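You operate a simulated robot arm through the tools that you are given. There is no shell and no other tool. Be economical: measure what you need, move in short steps, check, and stop when the job is done.

The job below is to be done with a simulated two-armed robot. You get a single attempt, and the scene is never put back.

TASK
Hold the purple tote on the top of the wooden bench steady with one hand, lift the wooden dauber out of it with the other and set it down on the top of the wooden bench.

The check looks at the end state, three seconds after you hand in, the way a careful person would. Anything else that was tipped, shoved, dropped, spilled or broken makes it a failure.

THE ROBOT
Two 6-joint arms with two-finger parallel grippers on one trunk, on a base that drives. Base frame: it is fixed to the floor where the robot stands at the start and does not move with it; the origin is under the middle of the robot, x ahead of it, y to its left, z up; the surface under the hand at the start is at about z = 88. Readings come in cm, rad, newtons and seconds.
The left shoulder is at the start at [6, 18.7, 117.2], the right one opposite. With the tool pointing down near the work surface each hand reaches from about 26 to 62 cm from the robot's upright axis, wherever it stands, measured 20 degrees to its own side. Places, roughly: top of the wooden bench [60, -20, 90]. Payload 1.57 kg a hand.
The tool frame of a hand sits at the grasp point between the pads (the TCP): z along the fingers, y along the line on which they close. The tips reach 3 cm beyond it. The gripper opens to 11 cm. The fingers are 2.4 cm wide and 1.2 cm thick; the gripper's body (4.8 by 11.2 cm) begins 7.8 cm behind the TCP.
Orientation is that of the tool frame in the base frame, as a unit quaternion [w, x, y, z]. With the fingers straight down and closing along the base's y, the tool's x points along the base's -x, its y along +y and its z along -z.

THE INTERFACE
- The arms move only by the tool servo_tool. It takes "left_moves", "right_moves" or both (then of equal length, played together; a hand with none holds still); each is a list that holds one entry, the list of rows, each a list of 7 numbers: the shift along the tool's x, y, z in cm, then the turn, a rotation vector about the tool's x, y, z in rad, then the gripper command, from -1 (shut) to 1 (fully open), values between in proportion. In form: [[[dx, dy, dz, wx, wy, wz, fingers], ...]]. A call has 1 to 8 rows; each row shifts and turns the commanded pose from where the row before left it, along the tool's axes as they then stand. Rows are played at 5 a second. More than 5 cm and 0.15 rad between two rows, or a gripper value outside its range, and nothing of the call is played. Where a pose cannot be reached the arm comes as near as it can. A force on the tool above 40 N (or 10 N above the force at the start of the call, whichever is more), or a blocked arm, ends the call early, and 0.2 s more pass. The fingers move at their own pace (about 15.3 cm/s each) and stop on an object; they squeeze with about 37 N. The grip force told is the motor's: it shows also when the fingers shut on nothing. Time passes only in rows, and 0.2 s behind the last, so rows that do not move let the fingers close. It gives the time, the measured TCP pose, the force on the tool (base axes), the opening and the grip force at its end, in the units of the frame above (readings bear some noise), with the torque about the TCP (base axes, N m) and any sound that the robot's microphone picked up.
- Cameras (640 x 400 px; columns grow to the right, rows downward): "scene" is now at [0.77, -1.09, 170.18]; the picture's right is [-0.15, -0.99, 0.00], its down [-0.84, 0.13, -0.52] and it looks along [0.51, -0.08, -0.85] (base axes); focal length 261 px, centre (320, 200). "left" rides on the left gripper at [7, -1.6, -14.1] in its tool frame; the picture's right is [0.23, 0.97, 0.00], its down [-0.86, 0.20, -0.48] and it looks along [-0.47, 0.11, 0.88] (tool axes); focal length 222 px, centre (320, 200). "right" rides on the right gripper at [7, 1.6, -14.1] in its tool frame; the picture's right is [-0.23, 0.97, 0.00], its down [-0.86, -0.20, -0.48] and it looks along [-0.47, -0.11, 0.88] (tool axes); focal length 222 px, centre (320, 200). There is no depth. A picture from a camera that has moved, and an enlarged one, comes with that camera's place and axes in the base frame and with its lens.
- snapshot(camera): a new picture of that camera. It takes no simulated time.
- slide_trunk(by): slides the trunk up (or, below 0, down) by that many cm; the arms and the scene camera ride with it, the base frame stays. It gives what a move gives, with no picture.
- roll_base(legs): drives the robot by 1 to 6 legs, each [ahead, left, turn to the left] in cm, cm and rad, along the robot's own axes; the way and the turn of a leg run together, so that a leg with both is an arc; at most 150 cm and 3.142 rad a leg. The arms and the cameras ride along, it lands a little off, and it stops where it bumps. It gives what a move gives.
- turn_head(pan, tilt): turns the head with the scene camera to pan (to the left, within 1.501 rad either way) and tilt (down, from -0.506 to 1.204), counted from straight ahead of the robot. It gives what a move gives.
- enlarge(camera, box): a new picture of the part [left, top, right, bottom] of that camera's present view, enlarged. It takes no simulated time.
- sign_off(): hands the job in; it is judged then, once.

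Work in short steps. Places have to be worked out from the pictures, the camera data and where the tool is seen: move nearer, look again, correct. Check each grasp and each placing, and mend what went wrong. You have 120 turns and 108 pictures in all, those below and enlarged ones among them. Open the grippers and draw the arms clear of the work before you hand the job in, unless the task says otherwise; then end with one line.

The tools are called after ">>>" by a JSON object that holds its "api" and its "payload". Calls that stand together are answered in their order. servo_tool: Moves the arms, as the interface text tells. Its arguments: {"type":"object","properties":{"left_moves":{"type":"array","items":{"type":"array","items":{"type":"array","items":{"type":"number"}}}},"right_moves":{"type":"array","items":{"type":"array","items":{"type":"array","items":{"type":"number"}}}}},"required":[]} The other tools are called the same way: slide_trunk (by) slides the trunk up or down; roll_base (legs) drives the base; turn_head (pan, tilt) turns the head that bears the scene camera; snapshot (camera) takes a picture; enlarge (camera, box) takes an enlarged picture of a part of a camera's view; sign_off () hands the job in.

At the start:

```text
time_s: 0.0
left_tool_pos: [40.42, -4.53, 114.43]
left_orientation: [0.001, 0.0, 1.0, 0.0]
left_force: [-0.9, 0.4, 0.0]
left_ft_torque: [-0.03, -0.03, 0.02]
left_finger_gap: 11.0
left_gripper_force: 0.0
right_tool_pos: [28.86, -42.45, 115.59]
right_orientation: [0.0, 0.0, 1.0, 0.0]
right_force: [0.1, 0.5, 0.0]
right_ft_torque: [0.01, -0.01, -0.01]
right_finger_gap: 11.0
right_gripper_force: 0.0
trunk travel left (down, up): [-80.0, 19.0]
robot x, y, heading: [0.16, -0.16, -0.004]
head pan, tilt: [-0.155, 1.023]
```

scene: 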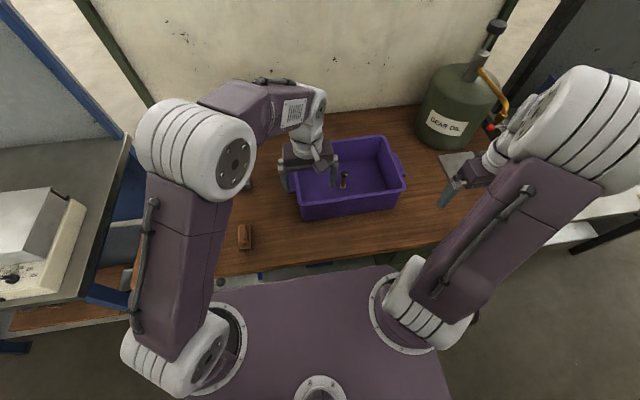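
right: 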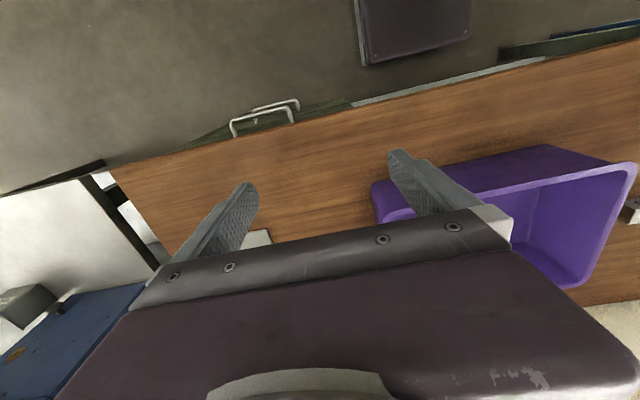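
left: 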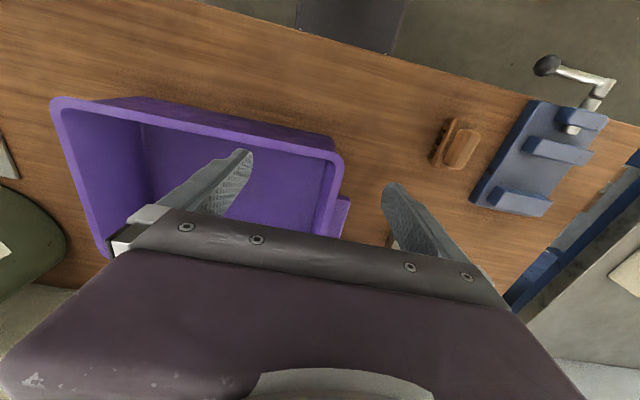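

The tote is in the middle of the bench, and the left hand partly hides its inside. I look closer first.

>>> {"api": "enlarge", "payload": {"camera": "scene", "box": [220, 80, 480, 290]}}

```text
1.90 times, centred on (350, 185) of scene
camera zoom: at [0.77, -1.09, 170.18], right [-0.15, -0.99, 0.0], down [-0.84, 0.13, -0.52], along [0.51, -0.08, -0.85], focal length 497 px, centre (263, 229)
```

zoom: 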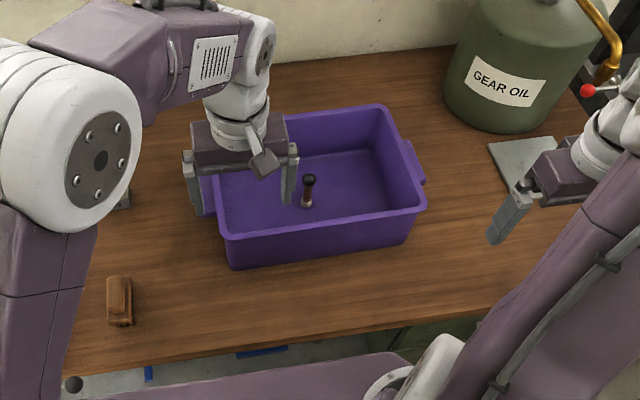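

The tote spans about x 42–67, y −36–0, with its rim near z 100. The dauber is near (53, −18). I move the left hand toward the left wall and bring the right hand over the tote, both staying high.

>>> {"api": "servo_tool", "payload": {"left_moves": [[[0, 3, 0, 0, 0, 0, 1], [0, 3, 0, 0, 0, 0, 1], [0, 3, 0, 0, 0, 0, 1], [0, 3, 0, 0, 0, 0, 1]]], "right_moves": [[[-3, 4, 0, 0, 0, 0, 1], [-3, 4, 0, 0, 0, 0, 1], [-3, 4, 0, 0, 0, 0, 1], [-3, 4, 0, 0, 0, 0, 1]]]}}

>>> {"api": "snapshot", "payload": {"camera": "right"}}

>>> {"api": "snapshot", "payload": {"camera": "left"}}

>>> {"api": "snapshot", "payload": {"camera": "scene"}}

```text
time_s: 1.0
left_tool_pos: [40.47, 7.79, 114.41]
left_orientation: [-0.001, 0.001, 1.0, -0.001]
left_force: [-0.1, 0.2, -0.2]
left_ft_torque: [0.02, -0.01, 0.0]
left_finger_gap: 11.01
left_gripper_force: 0.1
right_tool_pos: [41.11, -25.96, 115.74]
right_orientation: [-0.001, 0.0, 1.0, 0.0]
right_force: [-0.2, 1.0, 1.0]
right_ft_torque: [-0.02, -0.01, 0.0]
right_finger_gap: 11.0
right_gripper_force: 0.0
trunk travel left (down, up): [-80.0, 19.0]
robot x, y, heading: [-0.05, 0.19, 0.001]
head pan, tilt: [-0.155, 1.023]
```

```text
103 pictures are left
camera right: at [34.13, -24.37, 130.02], right [0.23, 0.97, 0.0], down [0.86, -0.2, 0.48], along [0.46, -0.11, -0.88], focal length 222 px, centre (320, 200)
```

right: 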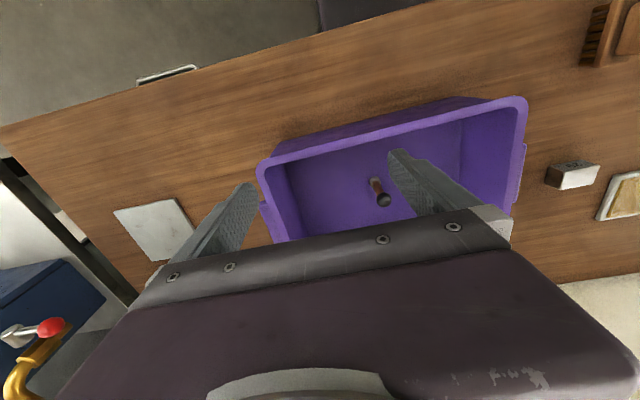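

```text
102 pictures are left
camera left: at [33.53, 6.23, 128.54], right [-0.23, 0.97, 0.0], down [0.86, 0.2, 0.48], along [0.46, 0.11, -0.88], focal length 222 px, centre (320, 200)
```

left: 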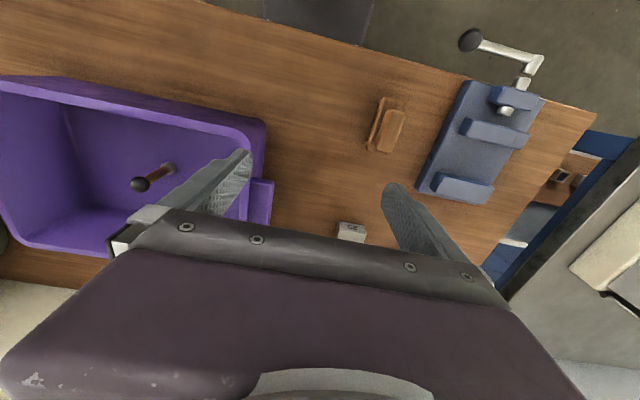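

```text
101 pictures are left
camera scene: at [0.94, -0.74, 170.18], right [-0.15, -0.99, 0.0], down [-0.84, 0.13, -0.52], along [0.51, -0.08, -0.85], focal length 261 px, centre (320, 200)
```

scene: 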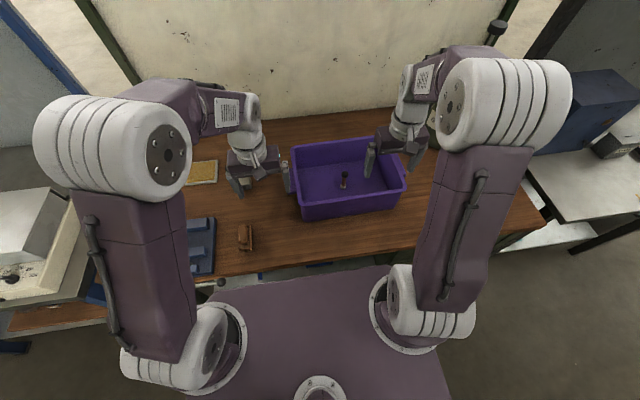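

The dauber stands upright at about (53.9, −17.9), knob near z 97. The left rim is at about y −0.5, with a handle on it from x 47.5 to beyond 55. I bring the left hand above the left wall, in front of the handle, and the right hand above the dauber.

>>> {"api": "servo_tool", "payload": {"left_moves": [[[-2, -4, 0, 0, 0, 0, 1], [-2.3, -4.3, 0, 0, 0, 0, 1], [0, 0, 3, 0, 0, 0, 1], [0, 0, 3, 0, 0, 0, 1], [0, 0, 0, 0, 0, 0, 1]]], "right_moves": [[[-3, 2, 0, 0, 0, 0, 1], [-3, 2, 0, 0, 0, 0, 1], [-3, 2, 0, 0, 0, 0, 1], [-3.8, 2, 0, 0, 0, 0, 1], [0, 0, 0, 0, 0, 0, 1]]]}}

>>> {"api": "snapshot", "payload": {"camera": "right"}}

>>> {"api": "snapshot", "payload": {"camera": "left"}}

>>> {"api": "enlarge", "payload": {"camera": "scene", "box": [220, 80, 480, 290]}}

```text
time_s: 2.2
left_tool_pos: [44.73, -0.82, 108.39]
left_orientation: [0.0, -0.001, 1.0, 0.0]
left_force: [0.0, -0.1, -0.2]
left_ft_torque: [-0.01, 0.03, 0.01]
left_finger_gap: 11.0
left_gripper_force: 0.1
right_tool_pos: [53.7, -18.36, 115.6]
right_orientation: [0.0, -0.001, 1.0, 0.0]
right_force: [-0.6, -0.4, 0.7]
right_ft_torque: [-0.01, -0.03, -0.04]
right_finger_gap: 11.0
right_gripper_force: 0.1
trunk travel left (down, up): [-80.0, 19.0]
robot x, y, heading: [-0.01, -0.1, 0.002]
head pan, tilt: [-0.155, 1.023]
```

```text
100 pictures are left
camera right: at [46.81, -16.83, 129.9], right [0.23, 0.97, 0.0], down [0.86, -0.2, 0.48], along [0.47, -0.11, -0.88], focal length 222 px, centre (320, 200)
```

right: 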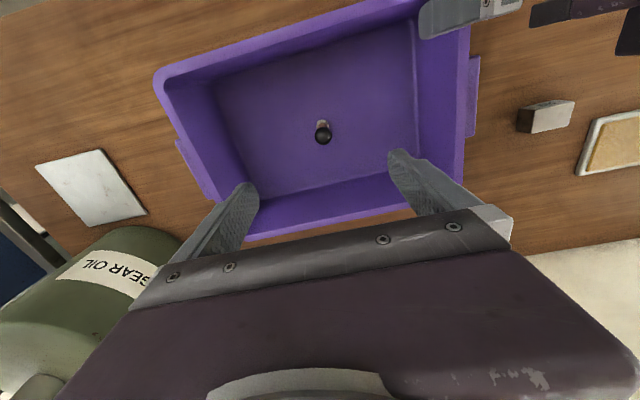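

```text
99 pictures are left
camera left: at [37.7, -2.4, 122.52], right [-0.23, 0.97, 0.0], down [0.86, 0.2, 0.48], along [0.47, 0.11, -0.88], focal length 222 px, centre (320, 200)
```

left: 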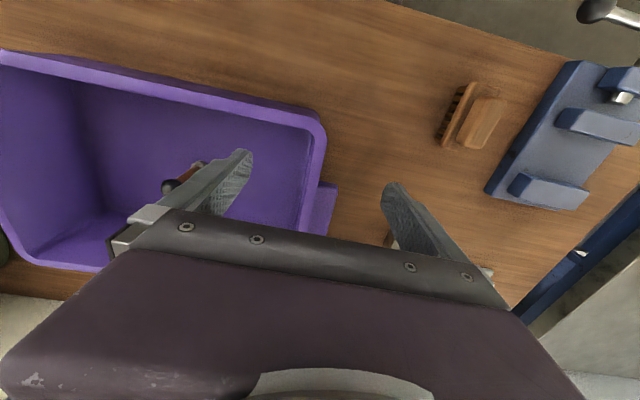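

```text
1.90 times, centred on (350, 185) of scene
camera zoom: at [0.75, -1.16, 170.18], right [-0.15, -0.99, 0.0], down [-0.84, 0.13, -0.52], along [0.51, -0.08, -0.85], focal length 497 px, centre (263, 229)
```

zoom: 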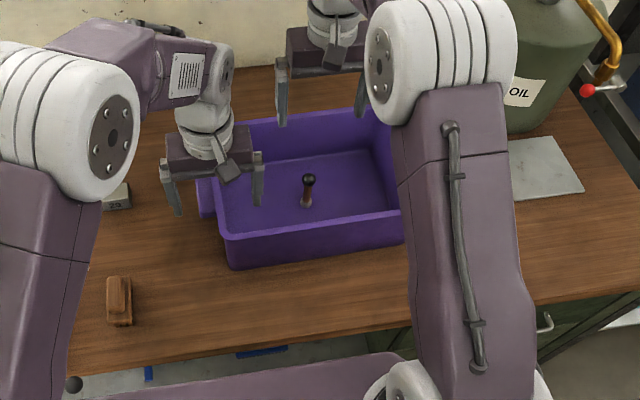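

The dauber fix agrees from several views at (53.8, −18.1). The left rim runs from y −1.7 to −0.3 at z≈99. I lower the left fingers astride the wall and close them partway before looking again.

>>> {"api": "servo_tool", "payload": {"left_moves": [[[0, -0.2, 3, 0, 0, 0, 1], [0, 0, 3, 0, 0, 0, 1], [0, 0, 3, 0, 0, 0, 1], [0, 0, 1.5, 0, 0, 0, 1], [0, 0, 0, 0, 0, 0, 0.2], [0, 0, 0, 0, 0, 0, -0.2], [0, 0, 0, 0, 0, 0, -0.2]]]}}

>>> {"api": "enlarge", "payload": {"camera": "scene", "box": [250, 110, 380, 220]}}

>>> {"api": "snapshot", "payload": {"camera": "left"}}

>>> {"api": "snapshot", "payload": {"camera": "right"}}

```text
time_s: 3.8
left_tool_pos: [44.66, -1.04, 97.8]
left_orientation: [0.0, 0.0, 1.0, 0.0]
left_force: [-0.3, 0.1, 0.2]
left_ft_torque: [0.02, 0.02, 0.04]
left_finger_gap: 4.37
left_gripper_force: 0.1
right_tool_pos: [53.69, -18.34, 115.6]
right_orientation: [0.001, 0.0, 1.0, 0.0]
right_force: [0.6, -1.0, -0.4]
right_ft_torque: [0.02, 0.02, -0.02]
right_finger_gap: 11.01
right_gripper_force: 0.0
trunk travel left (down, up): [-80.0, 19.0]
robot x, y, heading: [-0.04, -0.21, 0.003]
head pan, tilt: [-0.155, 1.023]
```

```text
3.64 times, centred on (315, 165) of scene
camera zoom: at [0.81, -1.09, 170.18], right [-0.15, -0.99, 0.0], down [-0.84, 0.13, -0.52], along [0.51, -0.08, -0.85], focal length 948 px, centre (338, 327)
```

zoom: 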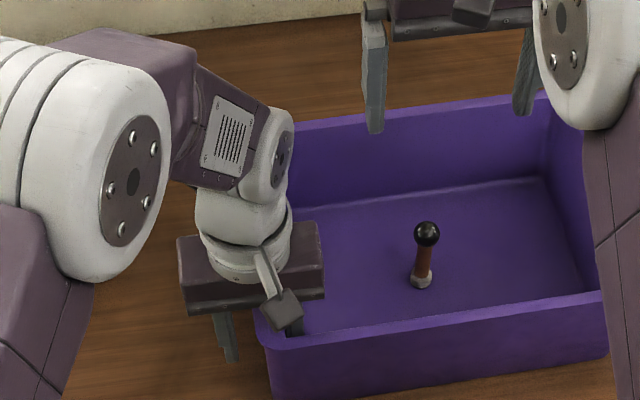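

```text
96 pictures are left
camera left: at [37.69, -2.53, 112.04], right [-0.23, 0.97, 0.0], down [0.86, 0.2, 0.48], along [0.47, 0.11, -0.88], focal length 222 px, centre (320, 200)
```

left: 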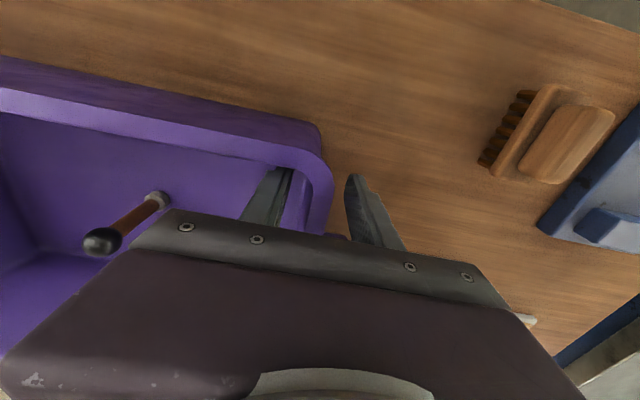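

```text
95 pictures are left
camera right: at [46.84, -16.81, 129.89], right [0.23, 0.97, 0.0], down [0.86, -0.2, 0.48], along [0.47, -0.11, -0.88], focal length 222 px, centre (320, 200)
```

right: 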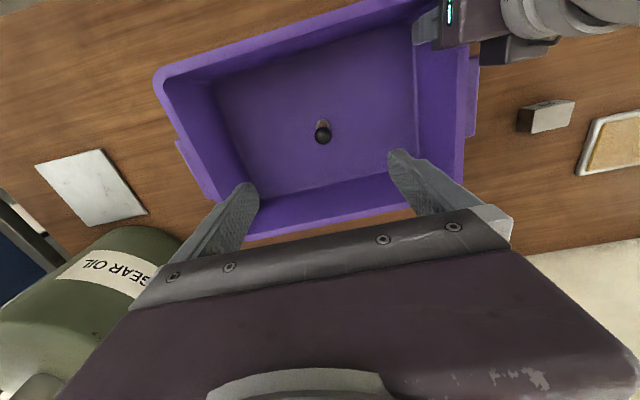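

The fingers straddle the wall with a 4.4 cm gap. I close in small steps so the tote isn't jolted.

>>> {"api": "servo_tool", "payload": {"left_moves": [[[0, 0, 0, 0, 0, 0, -0.35], [0, 0, 0, 0, 0, 0, -0.45], [0, 0, 0, 0, 0, 0, -0.52], [0, 0, 0, 0, 0, 0, -0.58], [0, 0, 0, 0, 0, 0, -0.58]]]}}

>>> {"api": "enlarge", "payload": {"camera": "left", "box": [200, 120, 440, 270]}}

```text
time_s: 5.0
left_tool_pos: [44.69, -0.89, 97.87]
left_orientation: [0.0, 0.0, 1.0, 0.0]
left_force: [1.0, -0.9, -0.3]
left_ft_torque: [0.01, -0.03, 0.0]
left_finger_gap: 2.29
left_gripper_force: 0.0
right_tool_pos: [53.68, -18.45, 115.62]
right_orientation: [0.0, 0.0, 1.0, 0.001]
right_force: [-0.4, -0.2, 0.6]
right_ft_torque: [0.03, -0.02, 0.01]
right_finger_gap: 11.02
right_gripper_force: 0.1
trunk travel left (down, up): [-80.0, 19.0]
robot x, y, heading: [-0.31, -0.12, -0.002]
head pan, tilt: [-0.155, 1.023]
```

```text
2.67 times, centred on (320, 195) of left
camera zoom: at [37.67, -2.53, 112.05], right [-0.23, 0.97, 0.0], down [0.86, 0.2, 0.48], along [0.47, 0.11, -0.88], focal length 592 px, centre (320, 213)
```

zoom: 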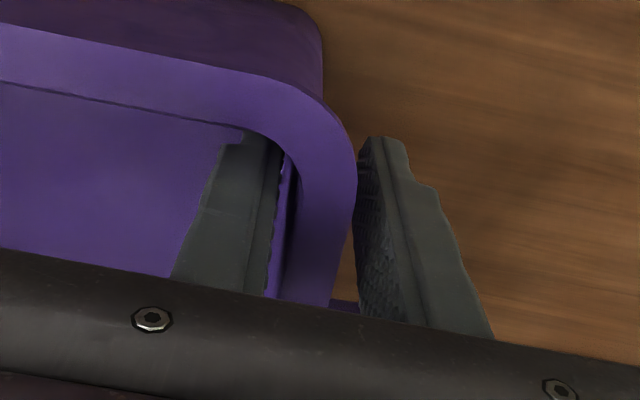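

There is a small gap on both sides, but the inner finger is near the corner curve. I shift 0.5 cm away from the corner and finish closing gently.

>>> {"api": "servo_tool", "payload": {"left_moves": [[[-0.5, 0, 0, 0, 0, 0, -0.58], [0, 0, 0, 0, 0, 0, -0.64], [0, 0, 0, 0, 0, 0, -0.7], [0, 0, 0, 0, 0, 0, -0.76], [0, 0, 0, 0, 0, 0, -0.8], [0, 0, 0, 0, 0, 0, -0.8]]]}}

>>> {"api": "enlarge", "payload": {"camera": "left", "box": [200, 120, 440, 270]}}

>>> {"api": "snapshot", "payload": {"camera": "right"}}

```text
time_s: 6.4
left_tool_pos: [45.2, -0.96, 97.88]
left_orientation: [0.0, 0.0, 1.0, 0.0]
left_force: [1.2, -1.7, 0.9]
left_ft_torque: [0.03, 0.03, 0.02]
left_finger_gap: 1.31
left_gripper_force: 1.4
right_tool_pos: [53.65, -18.43, 115.71]
right_orientation: [0.0, 0.0, 1.0, -0.001]
right_force: [0.2, -0.2, 0.2]
right_ft_torque: [0.02, -0.01, 0.02]
right_finger_gap: 11.02
right_gripper_force: 0.0
trunk travel left (down, up): [-80.0, 19.0]
robot x, y, heading: [0.15, -0.05, -0.002]
head pan, tilt: [-0.155, 1.023]
```

```text
2.67 times, centred on (320, 195) of left
camera zoom: at [38.18, -2.57, 112.05], right [-0.23, 0.97, 0.0], down [0.86, 0.2, 0.48], along [0.47, 0.11, -0.88], focal length 592 px, centre (320, 213)
```

zoom: 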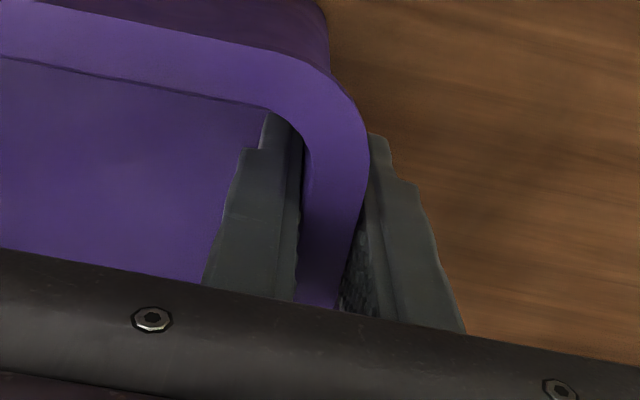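

```text
92 pictures are left
camera right: at [46.81, -16.87, 129.89], right [0.23, 0.97, 0.0], down [0.86, -0.2, 0.48], along [0.47, -0.11, -0.88], focal length 222 px, centre (320, 200)
```

right: 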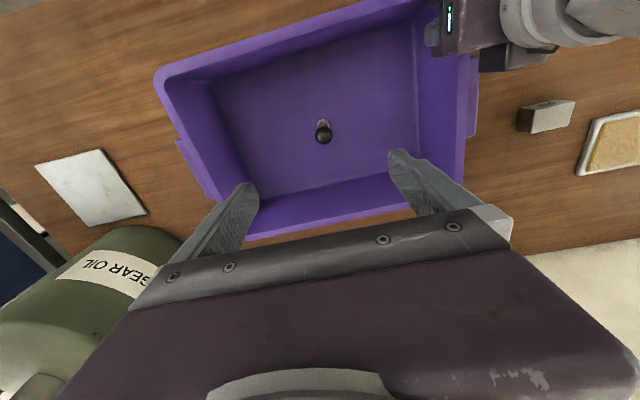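

The pads have just touched the wall (gap 1.31, force 1.4), and the tote has not moved. I firm up the hold.

>>> {"api": "servo_tool", "payload": {"left_moves": [[[0, 0, 0, 0, 0, 0, -0.86], [0, 0, 0, 0, 0, 0, -0.93], [0, 0, 0, 0, 0, 0, -1], [0, 0, 0, 0, 0, 0, -1]]]}}

>>> {"api": "snapshot", "payload": {"camera": "right"}}

```text
time_s: 7.4
left_tool_pos: [45.13, -0.98, 97.85]
left_orientation: [0.0, 0.0, 1.0, 0.001]
left_force: [0.9, 1.3, 1.8]
left_ft_torque: [0.17, -0.12, 0.59]
left_finger_gap: 0.49
left_gripper_force: 25.1
right_tool_pos: [53.83, -18.34, 115.71]
right_orientation: [0.0, 0.0, 1.0, 0.0]
right_force: [0.3, 0.3, -0.6]
right_ft_torque: [0.02, 0.0, 0.0]
right_finger_gap: 11.02
right_gripper_force: 0.1
trunk travel left (down, up): [-80.0, 19.0]
robot x, y, heading: [-0.26, 0.44, -0.001]
head pan, tilt: [-0.155, 1.023]
```

```text
91 pictures are left
camera right: at [46.81, -16.78, 129.9], right [0.23, 0.97, 0.0], down [0.86, -0.2, 0.48], along [0.47, -0.11, -0.88], focal length 222 px, centre (320, 200)
```

right: 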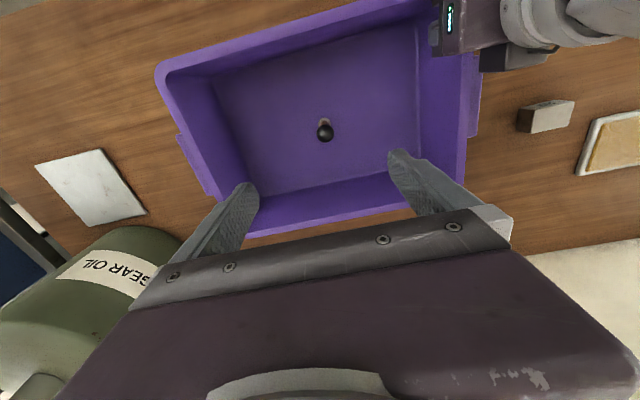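

The hold is firm and the tote barely shifted; the dauber is now at about (53.7, −17.7). I lower the right hand over it and stop above the knob to check.

>>> {"api": "servo_tool", "payload": {"right_moves": [[[0, 0.6, 3, 0, 0, 0, 0.6], [0, 0, 3, 0, 0, 0, 0.2], [0, 0, 4, 0, 0, 0, 0], [0, 0, 2, 0, 0, 0, 0], [0, 0, 0, 0, 0, 0, 0]]], "left_moves": [[[0, 0, 0, 0, 0, 0, -1], [0, 0, 0, 0, 0, 0, -1], [0, 0, 0, 0, 0, 0, -1], [0, 0, 0, 0, 0, 0, -1], [0, 0, 0, 0, 0, 0, -1]]]}}

>>> {"api": "snapshot", "payload": {"camera": "right"}}

>>> {"api": "enlarge", "payload": {"camera": "scene", "box": [250, 110, 420, 230]}}

```text
time_s: 8.6
left_tool_pos: [45.04, -0.87, 97.82]
left_orientation: [0.001, -0.001, 1.0, 0.0]
left_force: [0.4, 1.9, 0.8]
left_ft_torque: [0.28, -0.04, 0.48]
left_finger_gap: 0.49
left_gripper_force: 24.8
right_tool_pos: [53.7, -17.85, 103.62]
right_orientation: [0.0, 0.001, 1.0, 0.0]
right_force: [0.2, -0.1, 0.2]
right_ft_torque: [-0.03, -0.02, 0.0]
right_finger_gap: 5.51
right_gripper_force: 0.0
trunk travel left (down, up): [-80.0, 19.0]
robot x, y, heading: [-0.19, 0.26, -0.003]
head pan, tilt: [-0.155, 1.023]
```

```text
90 pictures are left
camera right: at [46.76, -16.21, 117.82], right [0.23, 0.97, 0.0], down [0.86, -0.2, 0.48], along [0.47, -0.11, -0.88], focal length 222 px, centre (320, 200)
```

right: 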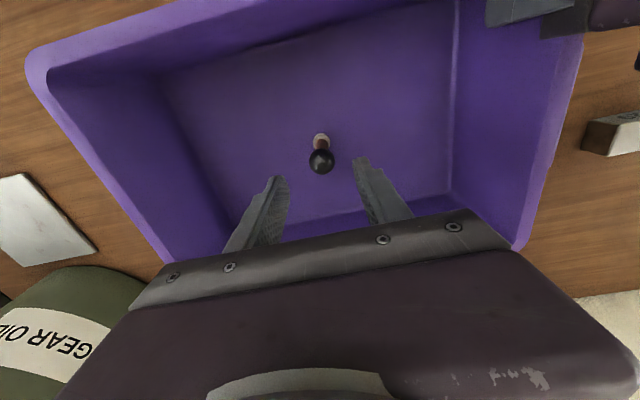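

```text
3.33 times, centred on (335, 170) of scene
camera zoom: at [0.77, -1.04, 170.18], right [-0.15, -0.99, 0.0], down [-0.84, 0.13, -0.52], along [0.51, -0.08, -0.85], focal length 869 px, centre (270, 300)
```

zoom: 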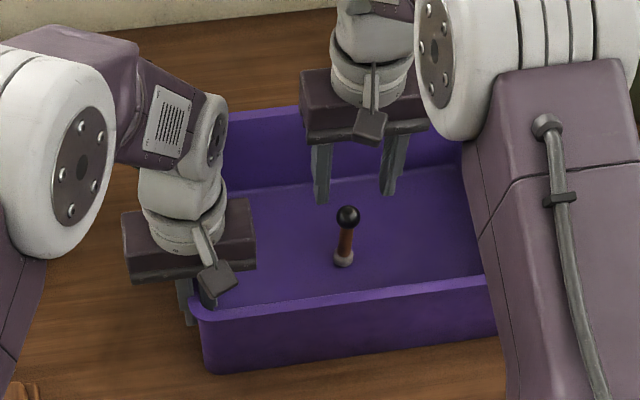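

The fingers are centred on the dauber. I lower to TCP z≈95.5 and close gently in steps.

>>> {"api": "servo_tool", "payload": {"right_moves": [[[0, 0, 3, 0, 0, 0, 0], [0, 0, 3, 0, 0, 0, 0], [0, 0.1, 2.1, 0, 0, 0, 0], [0, 0, 0, 0, 0, 0, 0], [0, 0, 0, 0, 0, 0, -0.3], [0, 0, 0, 0, 0, 0, -0.45], [0, 0, 0, 0, 0, 0, -0.5]]], "left_moves": [[[0, 0, 0, 0, 0, 0, -1], [0, 0, 0, 0, 0, 0, -1], [0, 0, 0, 0, 0, 0, -1], [0, 0, 0, 0, 0, 0, -1], [0, 0, 0, 0, 0, 0, -1], [0, 0, 0, 0, 0, 0, -1], [0, 0, 0, 0, 0, 0, -1]]]}}

>>> {"api": "snapshot", "payload": {"camera": "right"}}

>>> {"api": "enlarge", "payload": {"camera": "scene", "box": [250, 110, 420, 230]}}

```text
time_s: 10.2
left_tool_pos: [45.16, -0.91, 97.86]
left_orientation: [0.0, 0.0, 1.0, 0.0]
left_force: [-0.7, 1.1, 1.1]
left_ft_torque: [0.33, 0.12, 0.3]
left_finger_gap: 0.49
left_gripper_force: 24.9
right_tool_pos: [53.7, -17.64, 95.57]
right_orientation: [0.0, 0.0, 1.0, 0.0]
right_force: [0.2, -0.8, -0.1]
right_ft_torque: [-0.02, 0.02, 0.0]
right_finger_gap: 2.74
right_gripper_force: 0.0
trunk travel left (down, up): [-80.0, 19.0]
robot x, y, heading: [-0.3, 0.0, -0.005]
head pan, tilt: [-0.155, 1.023]
```

```text
88 pictures are left
camera right: at [46.79, -16.13, 109.76], right [0.23, 0.97, 0.0], down [0.86, -0.2, 0.48], along [0.47, -0.11, -0.88], focal length 222 px, centre (320, 200)
```

right: 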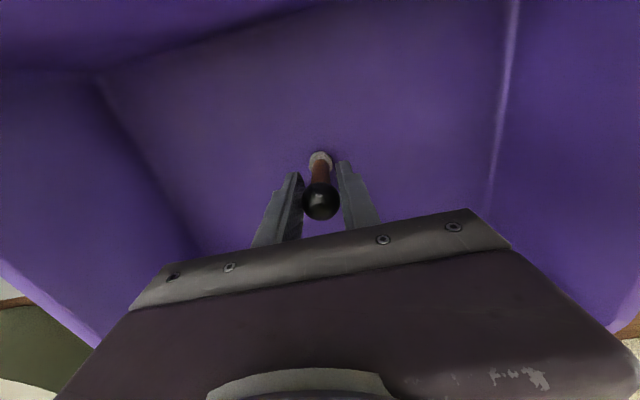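

```text
3.33 times, centred on (335, 170) of scene
camera zoom: at [0.76, -1.06, 170.18], right [-0.15, -0.99, 0.0], down [-0.84, 0.13, -0.52], along [0.51, -0.08, -0.85], focal length 869 px, centre (270, 300)
```

zoom: 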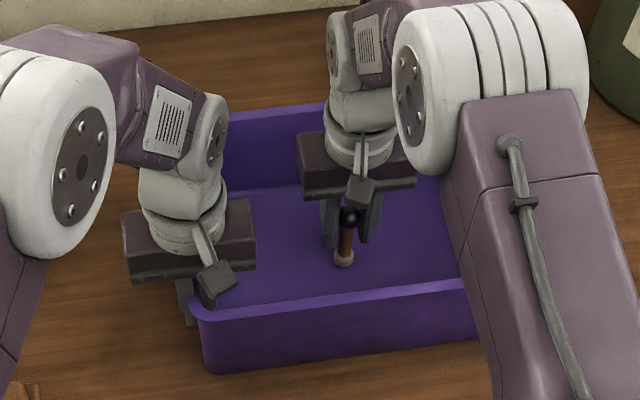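

The knob is centred between the pads at (53.8, −17.7). I close the rest of the way.

>>> {"api": "servo_tool", "payload": {"right_moves": [[[0, 0, 0, 0, 0, 0, -0.58], [0, 0, 0, 0, 0, 0, -0.65], [0, 0, 0, 0, 0, 0, -0.72], [0, 0, 0, 0, 0, 0, -0.8], [0, 0, 0, 0, 0, 0, -0.9], [0, 0, 0, 0, 0, 0, -1], [0, 0, 0, 0, 0, 0, -1]]], "left_moves": [[[0, 0, 0, 0, 0, 0, -1], [0, 0, 0, 0, 0, 0, -1], [0, 0, 0, 0, 0, 0, -1], [0, 0, 0, 0, 0, 0, -1], [0, 0, 0, 0, 0, 0, -1], [0, 0, 0, 0, 0, 0, -1], [0, 0, 0, 0, 0, 0, -1]]]}}

>>> {"api": "enlarge", "payload": {"camera": "right", "box": [220, 120, 420, 245]}}

```text
time_s: 11.8
left_tool_pos: [45.31, -0.88, 97.8]
left_orientation: [0.0, 0.0, 1.0, 0.001]
left_force: [-1.9, 1.0, -0.2]
left_ft_torque: [0.32, 0.16, 0.28]
left_finger_gap: 0.52
left_gripper_force: 25.1
right_tool_pos: [53.66, -17.78, 95.43]
right_orientation: [0.001, 0.001, 1.0, 0.001]
right_force: [-0.3, 0.2, 0.4]
right_ft_torque: [-0.04, 0.0, 0.0]
right_finger_gap: 2.36
right_gripper_force: 35.6
trunk travel left (down, up): [-80.0, 19.0]
robot x, y, heading: [0.03, 0.41, 0.003]
head pan, tilt: [-0.155, 1.023]
```

```text
3.20 times, centred on (320, 182) of right
camera zoom: at [46.79, -16.14, 109.76], right [0.23, 0.97, 0.0], down [0.86, -0.2, 0.48], along [0.47, -0.11, -0.88], focal length 711 px, centre (320, 256)
```

zoom: 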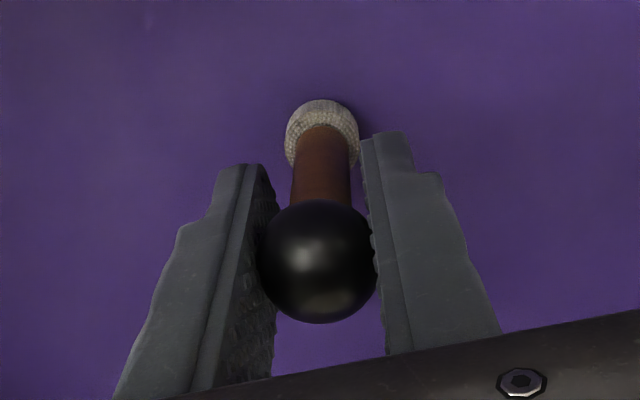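

The dauber is gripped by its 2.4 cm knob with good force. I lift it straight up, starting slowly.

>>> {"api": "servo_tool", "payload": {"right_moves": [[[0, 0, -1, 0, 0, 0, -1], [0, 0, -2, 0, 0, 0, -1], [0, 0, -3, 0, 0, 0, -1], [0, 0, -3, 0, 0, 0, -1], [0, 0, -3, 0, 0, 0, -1], [0, 0, -3, 0, 0, 0, -1], [0, 0, -2, 0, 0, 0, -1], [0, 0, 0, 0, 0, 0, -1]]], "left_moves": [[[0, 0, 0, 0, 0, 0, -1], [0, 0, 0, 0, 0, 0, -1], [0, 0, 0, 0, 0, 0, -1], [0, 0, 0, 0, 0, 0, -1], [0, 0, 0, 0, 0, 0, -1], [0, 0, 0, 0, 0, 0, -1], [0, 0, 0, 0, 0, 0, -1], [0, 0, 0, 0, 0, 0, -1]]]}}

>>> {"api": "snapshot", "payload": {"camera": "right"}}

>>> {"api": "snapshot", "payload": {"camera": "scene"}}

```text
time_s: 13.6
left_tool_pos: [45.23, -0.95, 97.85]
left_orientation: [0.0, -0.001, 1.0, -0.001]
left_force: [0.6, 1.5, -0.5]
left_ft_torque: [0.36, 0.04, 0.17]
left_finger_gap: 0.49
left_gripper_force: 24.8
right_tool_pos: [53.68, -17.79, 112.7]
right_orientation: [0.0, 0.0, 1.0, 0.001]
right_force: [0.7, -0.1, -0.3]
right_ft_torque: [0.05, -0.02, -0.02]
right_finger_gap: 2.34
right_gripper_force: 35.5
trunk travel left (down, up): [-80.0, 19.0]
robot x, y, heading: [0.51, 0.01, -0.001]
head pan, tilt: [-0.155, 1.023]
```

```text
85 pictures are left
camera right: at [46.86, -16.1, 126.85], right [0.23, 0.97, 0.0], down [0.86, -0.2, 0.48], along [0.47, -0.11, -0.88], focal length 222 px, centre (320, 200)
```

right: 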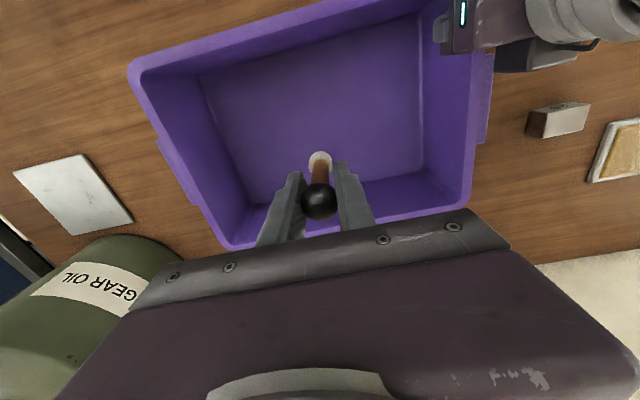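

```text
84 pictures are left
camera scene: at [0.78, -1.06, 170.18], right [-0.15, -0.99, 0.0], down [-0.84, 0.13, -0.52], along [0.51, -0.08, -0.85], focal length 261 px, centre (320, 200)
```

scene: 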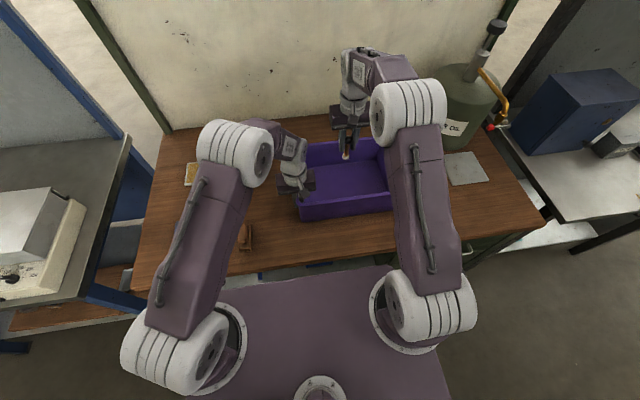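

The dauber is out and its bottom is about z 106, clear of the rim. I carry it over the front wall to about (35, −23).

>>> {"api": "servo_tool", "payload": {"right_moves": [[[1.5, -0.5, 0, 0, 0, 0, -1], [3, -0.8, 0, 0, 0, 0, -1], [3, -0.8, 0, 0, 0, 0, -1], [3, -0.8, 0, 0, 0, 0, -1], [3, -0.8, 0, 0, 0, 0, -1], [3, -0.8, 0, 0, 0, 0, -1], [2, -0.5, 0, 0, 0, 0, -1], [0, 0, 0, 0, 0, 0, -1]]], "left_moves": [[[0, 0, 0, 0, 0, 0, -1], [0, 0, 0, 0, 0, 0, -1], [0, 0, 0, 0, 0, 0, -1], [0, 0, 0, 0, 0, 0, -1], [0, 0, 0, 0, 0, 0, -1], [0, 0, 0, 0, 0, 0, -1], [0, 0, 0, 0, 0, 0, -1], [0, 0, 0, 0, 0, 0, -1]]]}}

>>> {"api": "snapshot", "payload": {"camera": "right"}}

>>> {"api": "enlarge", "payload": {"camera": "scene", "box": [230, 120, 460, 300]}}

```text
time_s: 15.4
left_tool_pos: [45.07, -0.97, 97.92]
left_orientation: [0.0, 0.0, 1.0, 0.001]
left_force: [-2.4, 0.8, -0.5]
left_ft_torque: [0.3, -0.36, 0.24]
left_finger_gap: 0.5
left_gripper_force: 25.1
right_tool_pos: [35.2, -22.76, 112.51]
right_orientation: [0.0, 0.001, 1.0, 0.0]
right_force: [0.5, 0.1, -0.2]
right_ft_torque: [0.02, 0.0, -0.01]
right_finger_gap: 2.35
right_gripper_force: 35.7
trunk travel left (down, up): [-80.0, 19.0]
robot x, y, heading: [-0.01, 0.2, -0.004]
head pan, tilt: [-0.155, 1.023]
```

```text
83 pictures are left
camera right: at [28.29, -21.08, 126.77], right [0.23, 0.97, 0.0], down [0.85, -0.2, 0.48], along [0.47, -0.11, -0.88], focal length 222 px, centre (320, 200)
```

right: 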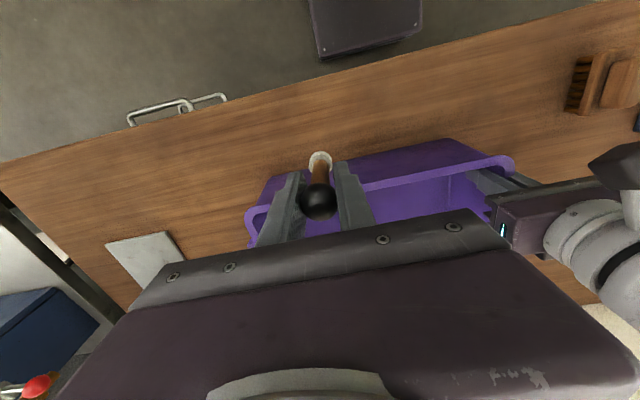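

```text
2.22 times, centred on (345, 210) of scene
camera zoom: at [0.75, -1.08, 170.18], right [-0.15, -0.99, 0.0], down [-0.84, 0.13, -0.52], along [0.51, -0.08, -0.85], focal length 579 px, centre (264, 178)
```

zoom: 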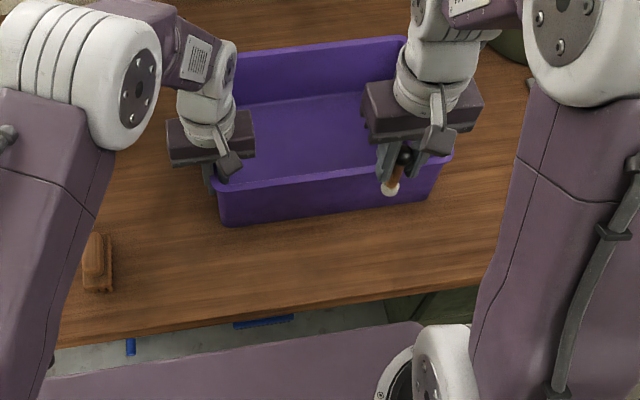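

The drop spot is clear wood, with the bench edge at x≈28 and the tote front at x≈42. I lower to just above the surface.

>>> {"api": "servo_tool", "payload": {"right_moves": [[[0, 0, 3, 0, 0, 0, -1], [0, 0, 3, 0, 0, 0, -1], [0, 0, 3, 0, 0, 0, -1], [0, 0, 3, 0, 0, 0, -1], [0, 0, 2.5, 0, 0, 0, -1], [0, 0, 1.8, 0, 0, 0, -1], [0, 0, 0, 0, 0, 0, -1]]], "left_moves": [[[0, 0, 0, 0, 0, 0, -1], [0, 0, 0, 0, 0, 0, -1], [0, 0, 0, 0, 0, 0, -1], [0, 0, 0, 0, 0, 0, -1], [0, 0, 0, 0, 0, 0, -1], [0, 0, 0, 0, 0, 0, -1], [0, 0, 0, 0, 0, 0, -1]]]}}

>>> {"api": "snapshot", "payload": {"camera": "right"}}

>>> {"api": "enlarge", "payload": {"camera": "scene", "box": [310, 150, 470, 270]}}

```text
time_s: 17.0
left_tool_pos: [45.16, -0.9, 97.8]
left_orientation: [0.0, -0.001, 1.0, 0.0]
left_force: [-0.3, 1.0, -0.2]
left_ft_torque: [0.3, 0.16, 0.08]
left_finger_gap: 0.47
left_gripper_force: 25.9
right_tool_pos: [35.24, -22.63, 96.14]
right_orientation: [0.001, 0.0, 1.0, 0.0]
right_force: [0.1, -1.0, -0.1]
right_ft_torque: [0.0, 0.01, -0.01]
right_finger_gap: 2.36
right_gripper_force: 35.6
trunk travel left (down, up): [-80.0, 19.0]
robot x, y, heading: [0.04, -0.11, 0.0]
head pan, tilt: [-0.155, 1.023]
```

```text
81 pictures are left
camera right: at [28.29, -21.07, 110.44], right [0.23, 0.97, 0.0], down [0.86, -0.2, 0.48], along [0.47, -0.11, -0.88], focal length 222 px, centre (320, 200)
```

right: 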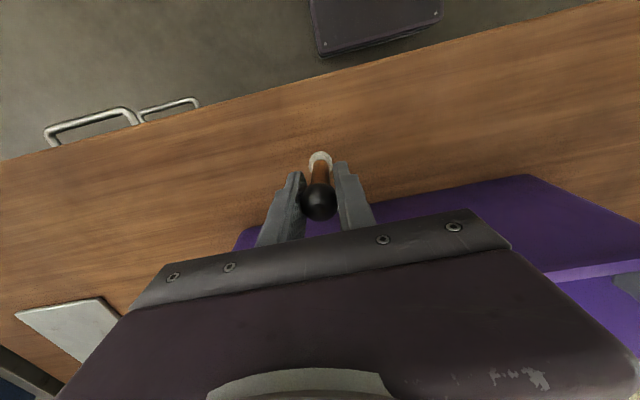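

```text
3.33 times, centred on (390, 210) of scene
camera zoom: at [0.78, -1.08, 170.18], right [-0.15, -0.99, 0.0], down [-0.84, 0.13, -0.52], along [0.51, -0.08, -0.85], focal length 869 px, centre (87, 167)
```

zoom: 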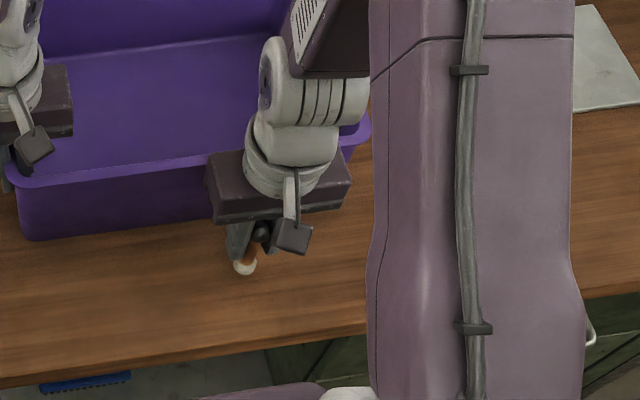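

Not in contact yet. I go down in small steps and watch the force.

>>> {"api": "servo_tool", "payload": {"right_moves": [[[0, 0, 0.3, 0, 0, 0, -1], [0, 0, 0.3, 0, 0, 0, -1], [0, 0, 0.2, 0, 0, 0, -1], [0, 0, 0, 0, 0, 0, -1]]], "left_moves": [[[0, 0, 0, 0, 0, 0, -1], [0, 0, 0, 0, 0, 0, -1], [0, 0, 0, 0, 0, 0, -1], [0, 0, 0, 0, 0, 0, -1]]]}}

```text
time_s: 18.0
left_tool_pos: [45.18, -0.91, 97.82]
left_orientation: [0.0, -0.001, 1.0, 0.0]
left_force: [0.1, 1.6, 0.8]
left_ft_torque: [0.34, 0.17, 0.06]
left_finger_gap: 0.5
left_gripper_force: 25.2
right_tool_pos: [35.21, -22.72, 95.44]
right_orientation: [0.0, 0.0, 1.0, 0.0]
right_force: [-0.1, -0.4, 0.1]
right_ft_torque: [0.02, -0.02, 0.03]
right_finger_gap: 2.34
right_gripper_force: 35.6
trunk travel left (down, up): [-80.0, 19.0]
robot x, y, heading: [0.11, -0.08, 0.003]
head pan, tilt: [-0.155, 1.023]
```

Still no load. I continue in 0.15 cm steps.

>>> {"api": "servo_tool", "payload": {"right_moves": [[[0, 0, 0.15, 0, 0, 0, -1], [0, 0, 0.15, 0, 0, 0, -1], [0, 0, 0, 0, 0, 0, -1]]]}}

>>> {"api": "servo_tool", "payload": {"right_moves": [[[0, 0, 0.15, 0, 0, 0, -1], [0, 0, 0, 0, 0, 0, -1]]]}}

>>> {"api": "snapshot", "payload": {"camera": "right"}}

```text
time_s: 18.8
left_tool_pos: [45.09, -0.89, 97.87]
left_orientation: [0.001, 0.0, 1.0, 0.0]
left_force: [-0.2, 1.4, 0.4]
left_ft_torque: [0.32, 0.12, 0.15]
left_finger_gap: 0.5
left_gripper_force: 25.5
right_tool_pos: [35.17, -22.63, 95.26]
right_orientation: [0.0, 0.0, 1.0, 0.0]
right_force: [-0.4, -0.3, -0.3]
right_ft_torque: [0.03, -0.03, -0.06]
right_finger_gap: 2.35
right_gripper_force: 35.5
trunk travel left (down, up): [-80.0, 19.0]
robot x, y, heading: [0.06, 0.01, -0.001]
head pan, tilt: [-0.155, 1.023]
```

```text
time_s: 19.4
left_tool_pos: [45.11, -0.81, 97.82]
left_orientation: [0.001, 0.0, 1.0, -0.001]
left_force: [0.3, 0.8, 0.9]
left_ft_torque: [0.3, 0.1, 0.11]
left_finger_gap: 0.45
left_gripper_force: 25.5
right_tool_pos: [35.24, -22.59, 95.1]
right_orientation: [0.001, 0.0, 1.0, 0.001]
right_force: [-0.2, 0.2, -1.0]
right_ft_torque: [-0.02, 0.0, -0.02]
right_finger_gap: 2.37
right_gripper_force: 35.5
trunk travel left (down, up): [-80.0, 19.0]
robot x, y, heading: [-0.22, 0.09, -0.002]
head pan, tilt: [-0.155, 1.023]
```

```text
79 pictures are left
camera right: at [28.32, -21.1, 109.24], right [0.23, 0.97, 0.0], down [0.86, -0.2, 0.48], along [0.47, -0.11, -0.88], focal length 222 px, centre (320, 200)
```

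right: 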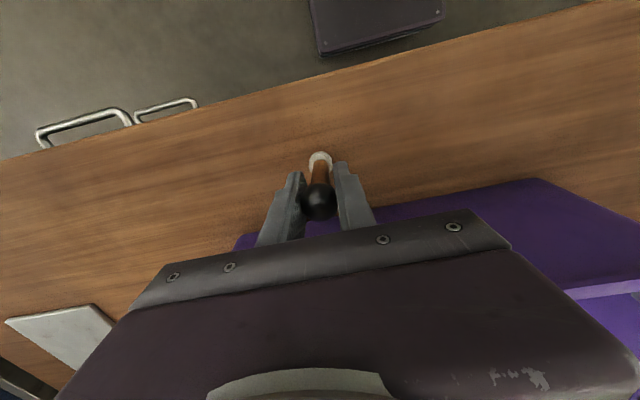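

Not quite touching, so I keep stepping down.

>>> {"api": "servo_tool", "payload": {"right_moves": [[[0, 0, 0.15, 0, 0, 0, -1], [0, 0, 0, 0, 0, 0, -1]]]}}

>>> {"api": "servo_tool", "payload": {"right_moves": [[[0, 0, 0.15, 0, 0, 0, -1], [0, 0, 0, 0, 0, 0, -1]]]}}

>>> {"api": "enlarge", "payload": {"camera": "right", "box": [220, 120, 420, 245]}}

```text
time_s: 20.0
left_tool_pos: [45.1, -0.91, 97.71]
left_orientation: [0.0, 0.0, 1.0, -0.001]
left_force: [-0.6, 0.2, 0.6]
left_ft_torque: [0.29, 0.0, 0.04]
left_finger_gap: 0.5
left_gripper_force: 25.3
right_tool_pos: [35.18, -22.66, 94.98]
right_orientation: [0.0, 0.001, 1.0, 0.001]
right_force: [-0.6, -0.1, -0.2]
right_ft_torque: [0.02, -0.02, -0.04]
right_finger_gap: 2.35
right_gripper_force: 35.3
trunk travel left (down, up): [-80.0, 19.0]
robot x, y, heading: [-0.1, -0.1, 0.001]
head pan, tilt: [-0.155, 1.023]
```

```text
time_s: 20.6
left_tool_pos: [45.08, -0.83, 97.88]
left_orientation: [0.0, 0.0, 1.0, -0.001]
left_force: [1.9, -0.5, 0.0]
left_ft_torque: [0.37, 0.2, 0.15]
left_finger_gap: 0.5
left_gripper_force: 25.4
right_tool_pos: [35.15, -22.71, 94.74]
right_orientation: [0.0, 0.0, 1.0, 0.0]
right_force: [-2.3, -0.5, 3.4]
right_ft_torque: [-0.01, 0.08, 0.02]
right_finger_gap: 2.33
right_gripper_force: 35.7
trunk travel left (down, up): [-80.0, 19.0]
robot x, y, heading: [-0.14, -0.14, 0.003]
head pan, tilt: [-0.155, 1.023]
```

```text
3.20 times, centred on (320, 182) of right
camera zoom: at [28.31, -21.09, 108.95], right [0.23, 0.97, 0.0], down [0.86, -0.2, 0.48], along [0.47, -0.11, -0.88], focal length 711 px, centre (320, 256)
```

zoom: 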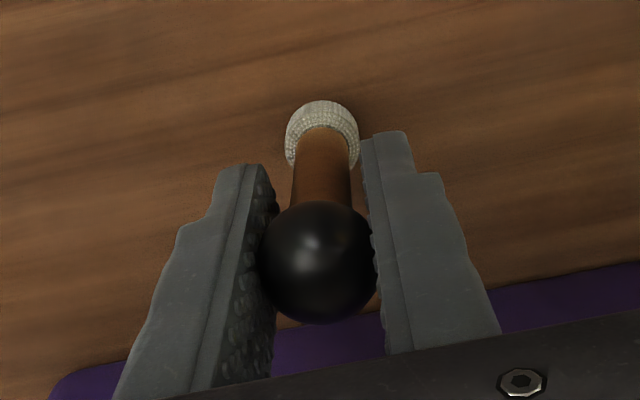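

It touches the bench at 3.4 N, in the same upright pose as in the tote. I release gently.

>>> {"api": "servo_tool", "payload": {"right_moves": [[[0, 0, 0, 0, 0, 0, -0.6], [0, 0, 0, 0, 0, 0, -0.54], [0, 0, 0, 0, 0, 0, -0.48], [0, 0, 0, 0, 0, 0, -0.35], [0, 0, 0, 0, 0, 0, -0.1], [0, 0, 0, 0, 0, 0, 0]]]}}

>>> {"api": "enlarge", "payload": {"camera": "right", "box": [220, 120, 420, 245]}}

```text
time_s: 22.0
left_tool_pos: [45.22, -0.9, 97.83]
left_orientation: [-0.001, 0.0, 1.0, 0.001]
left_force: [0.3, 0.9, 0.3]
left_ft_torque: [0.27, -0.18, 0.13]
left_finger_gap: 0.48
left_gripper_force: 25.0
right_tool_pos: [35.25, -22.6, 94.69]
right_orientation: [0.0, 0.0, 1.0, 0.0]
right_force: [0.1, 0.3, -0.5]
right_ft_torque: [0.0, 0.01, -0.01]
right_finger_gap: 5.49
right_gripper_force: 0.0
trunk travel left (down, up): [-80.0, 19.0]
robot x, y, heading: [-0.04, 0.21, 0.0]
head pan, tilt: [-0.155, 1.023]
```

```text
3.20 times, centred on (320, 182) of right
camera zoom: at [28.31, -21.09, 108.94], right [0.23, 0.97, 0.0], down [0.86, -0.2, 0.48], along [0.47, -0.11, -0.88], focal length 711 px, centre (320, 256)
```

zoom: 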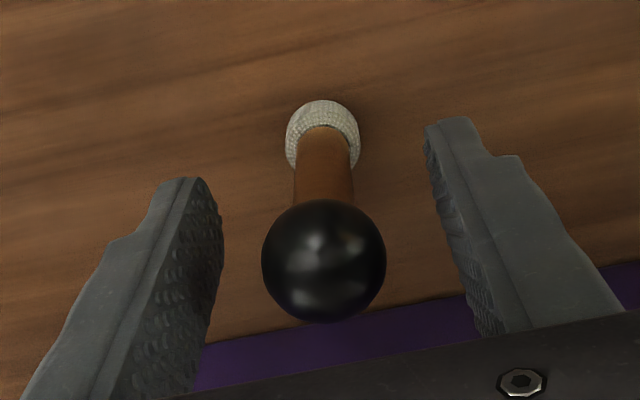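

It stands upright on its own. I raise the right hand straight up and open the left grip gradually.

>>> {"api": "servo_tool", "payload": {"right_moves": [[[0, 0, -1.5, 0, 0, 0, 0], [0, 0, -2, 0, 0, 0, 0], [0, 0, -2.5, 0, 0, 0, 0], [0, 0, -3, 0, 0, 0, 0], [0, 0, -3, 0, 0, 0, 0], [0, 0, -3, 0, 0, 0, 0], [0, 0, -3, 0, 0, 0, 0]]], "left_moves": [[[0, 0, 0, 0, 0, 0, -0.9], [0, 0, 0, 0, 0, 0, -0.85], [0, 0, 0, 0, 0, 0, -0.75], [0, 0, 0, 0, 0, 0, -0.6], [0, 0, 0, 0, 0, 0, -0.4], [0, 0, 0, 0, 0, 0, -0.2], [0, 0, 0, 0, 0, 0, -0.2]]]}}

>>> {"api": "snapshot", "payload": {"camera": "right"}}

>>> {"api": "enlarge", "payload": {"camera": "left", "box": [200, 120, 440, 270]}}

```text
time_s: 23.6
left_tool_pos: [45.16, -0.88, 97.9]
left_orientation: [0.0, 0.0, 1.0, 0.0]
left_force: [-0.6, 0.6, 0.8]
left_ft_torque: [0.02, 0.0, -0.01]
left_finger_gap: 4.42
left_gripper_force: 0.1
right_tool_pos: [35.22, -22.61, 112.72]
right_orientation: [0.0, 0.0, 1.0, 0.0]
right_force: [-0.5, 0.3, -0.7]
right_ft_torque: [0.0, -0.03, 0.0]
right_finger_gap: 5.49
right_gripper_force: 0.1
trunk travel left (down, up): [-80.0, 19.0]
robot x, y, heading: [-0.33, 0.02, -0.003]
head pan, tilt: [-0.155, 1.023]
```

```text
76 pictures are left
camera right: at [28.24, -21.09, 126.96], right [0.23, 0.97, 0.0], down [0.85, -0.2, 0.48], along [0.47, -0.11, -0.88], focal length 222 px, centre (320, 200)
```

right: 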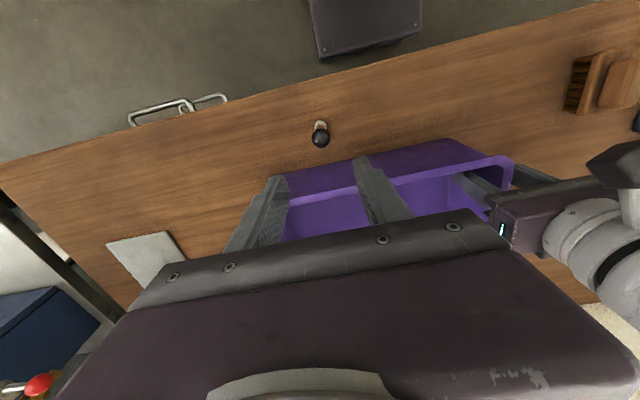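

```text
2.67 times, centred on (320, 195) of left
camera zoom: at [38.1, -2.49, 112.07], right [-0.23, 0.97, 0.0], down [0.86, 0.2, 0.48], along [0.47, 0.11, -0.88], focal length 592 px, centre (320, 213)
```

zoom: 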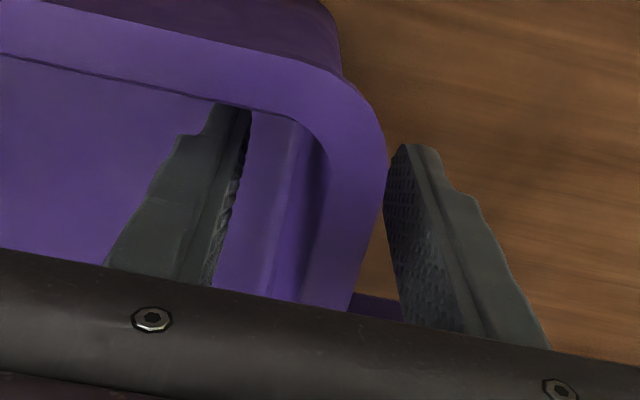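

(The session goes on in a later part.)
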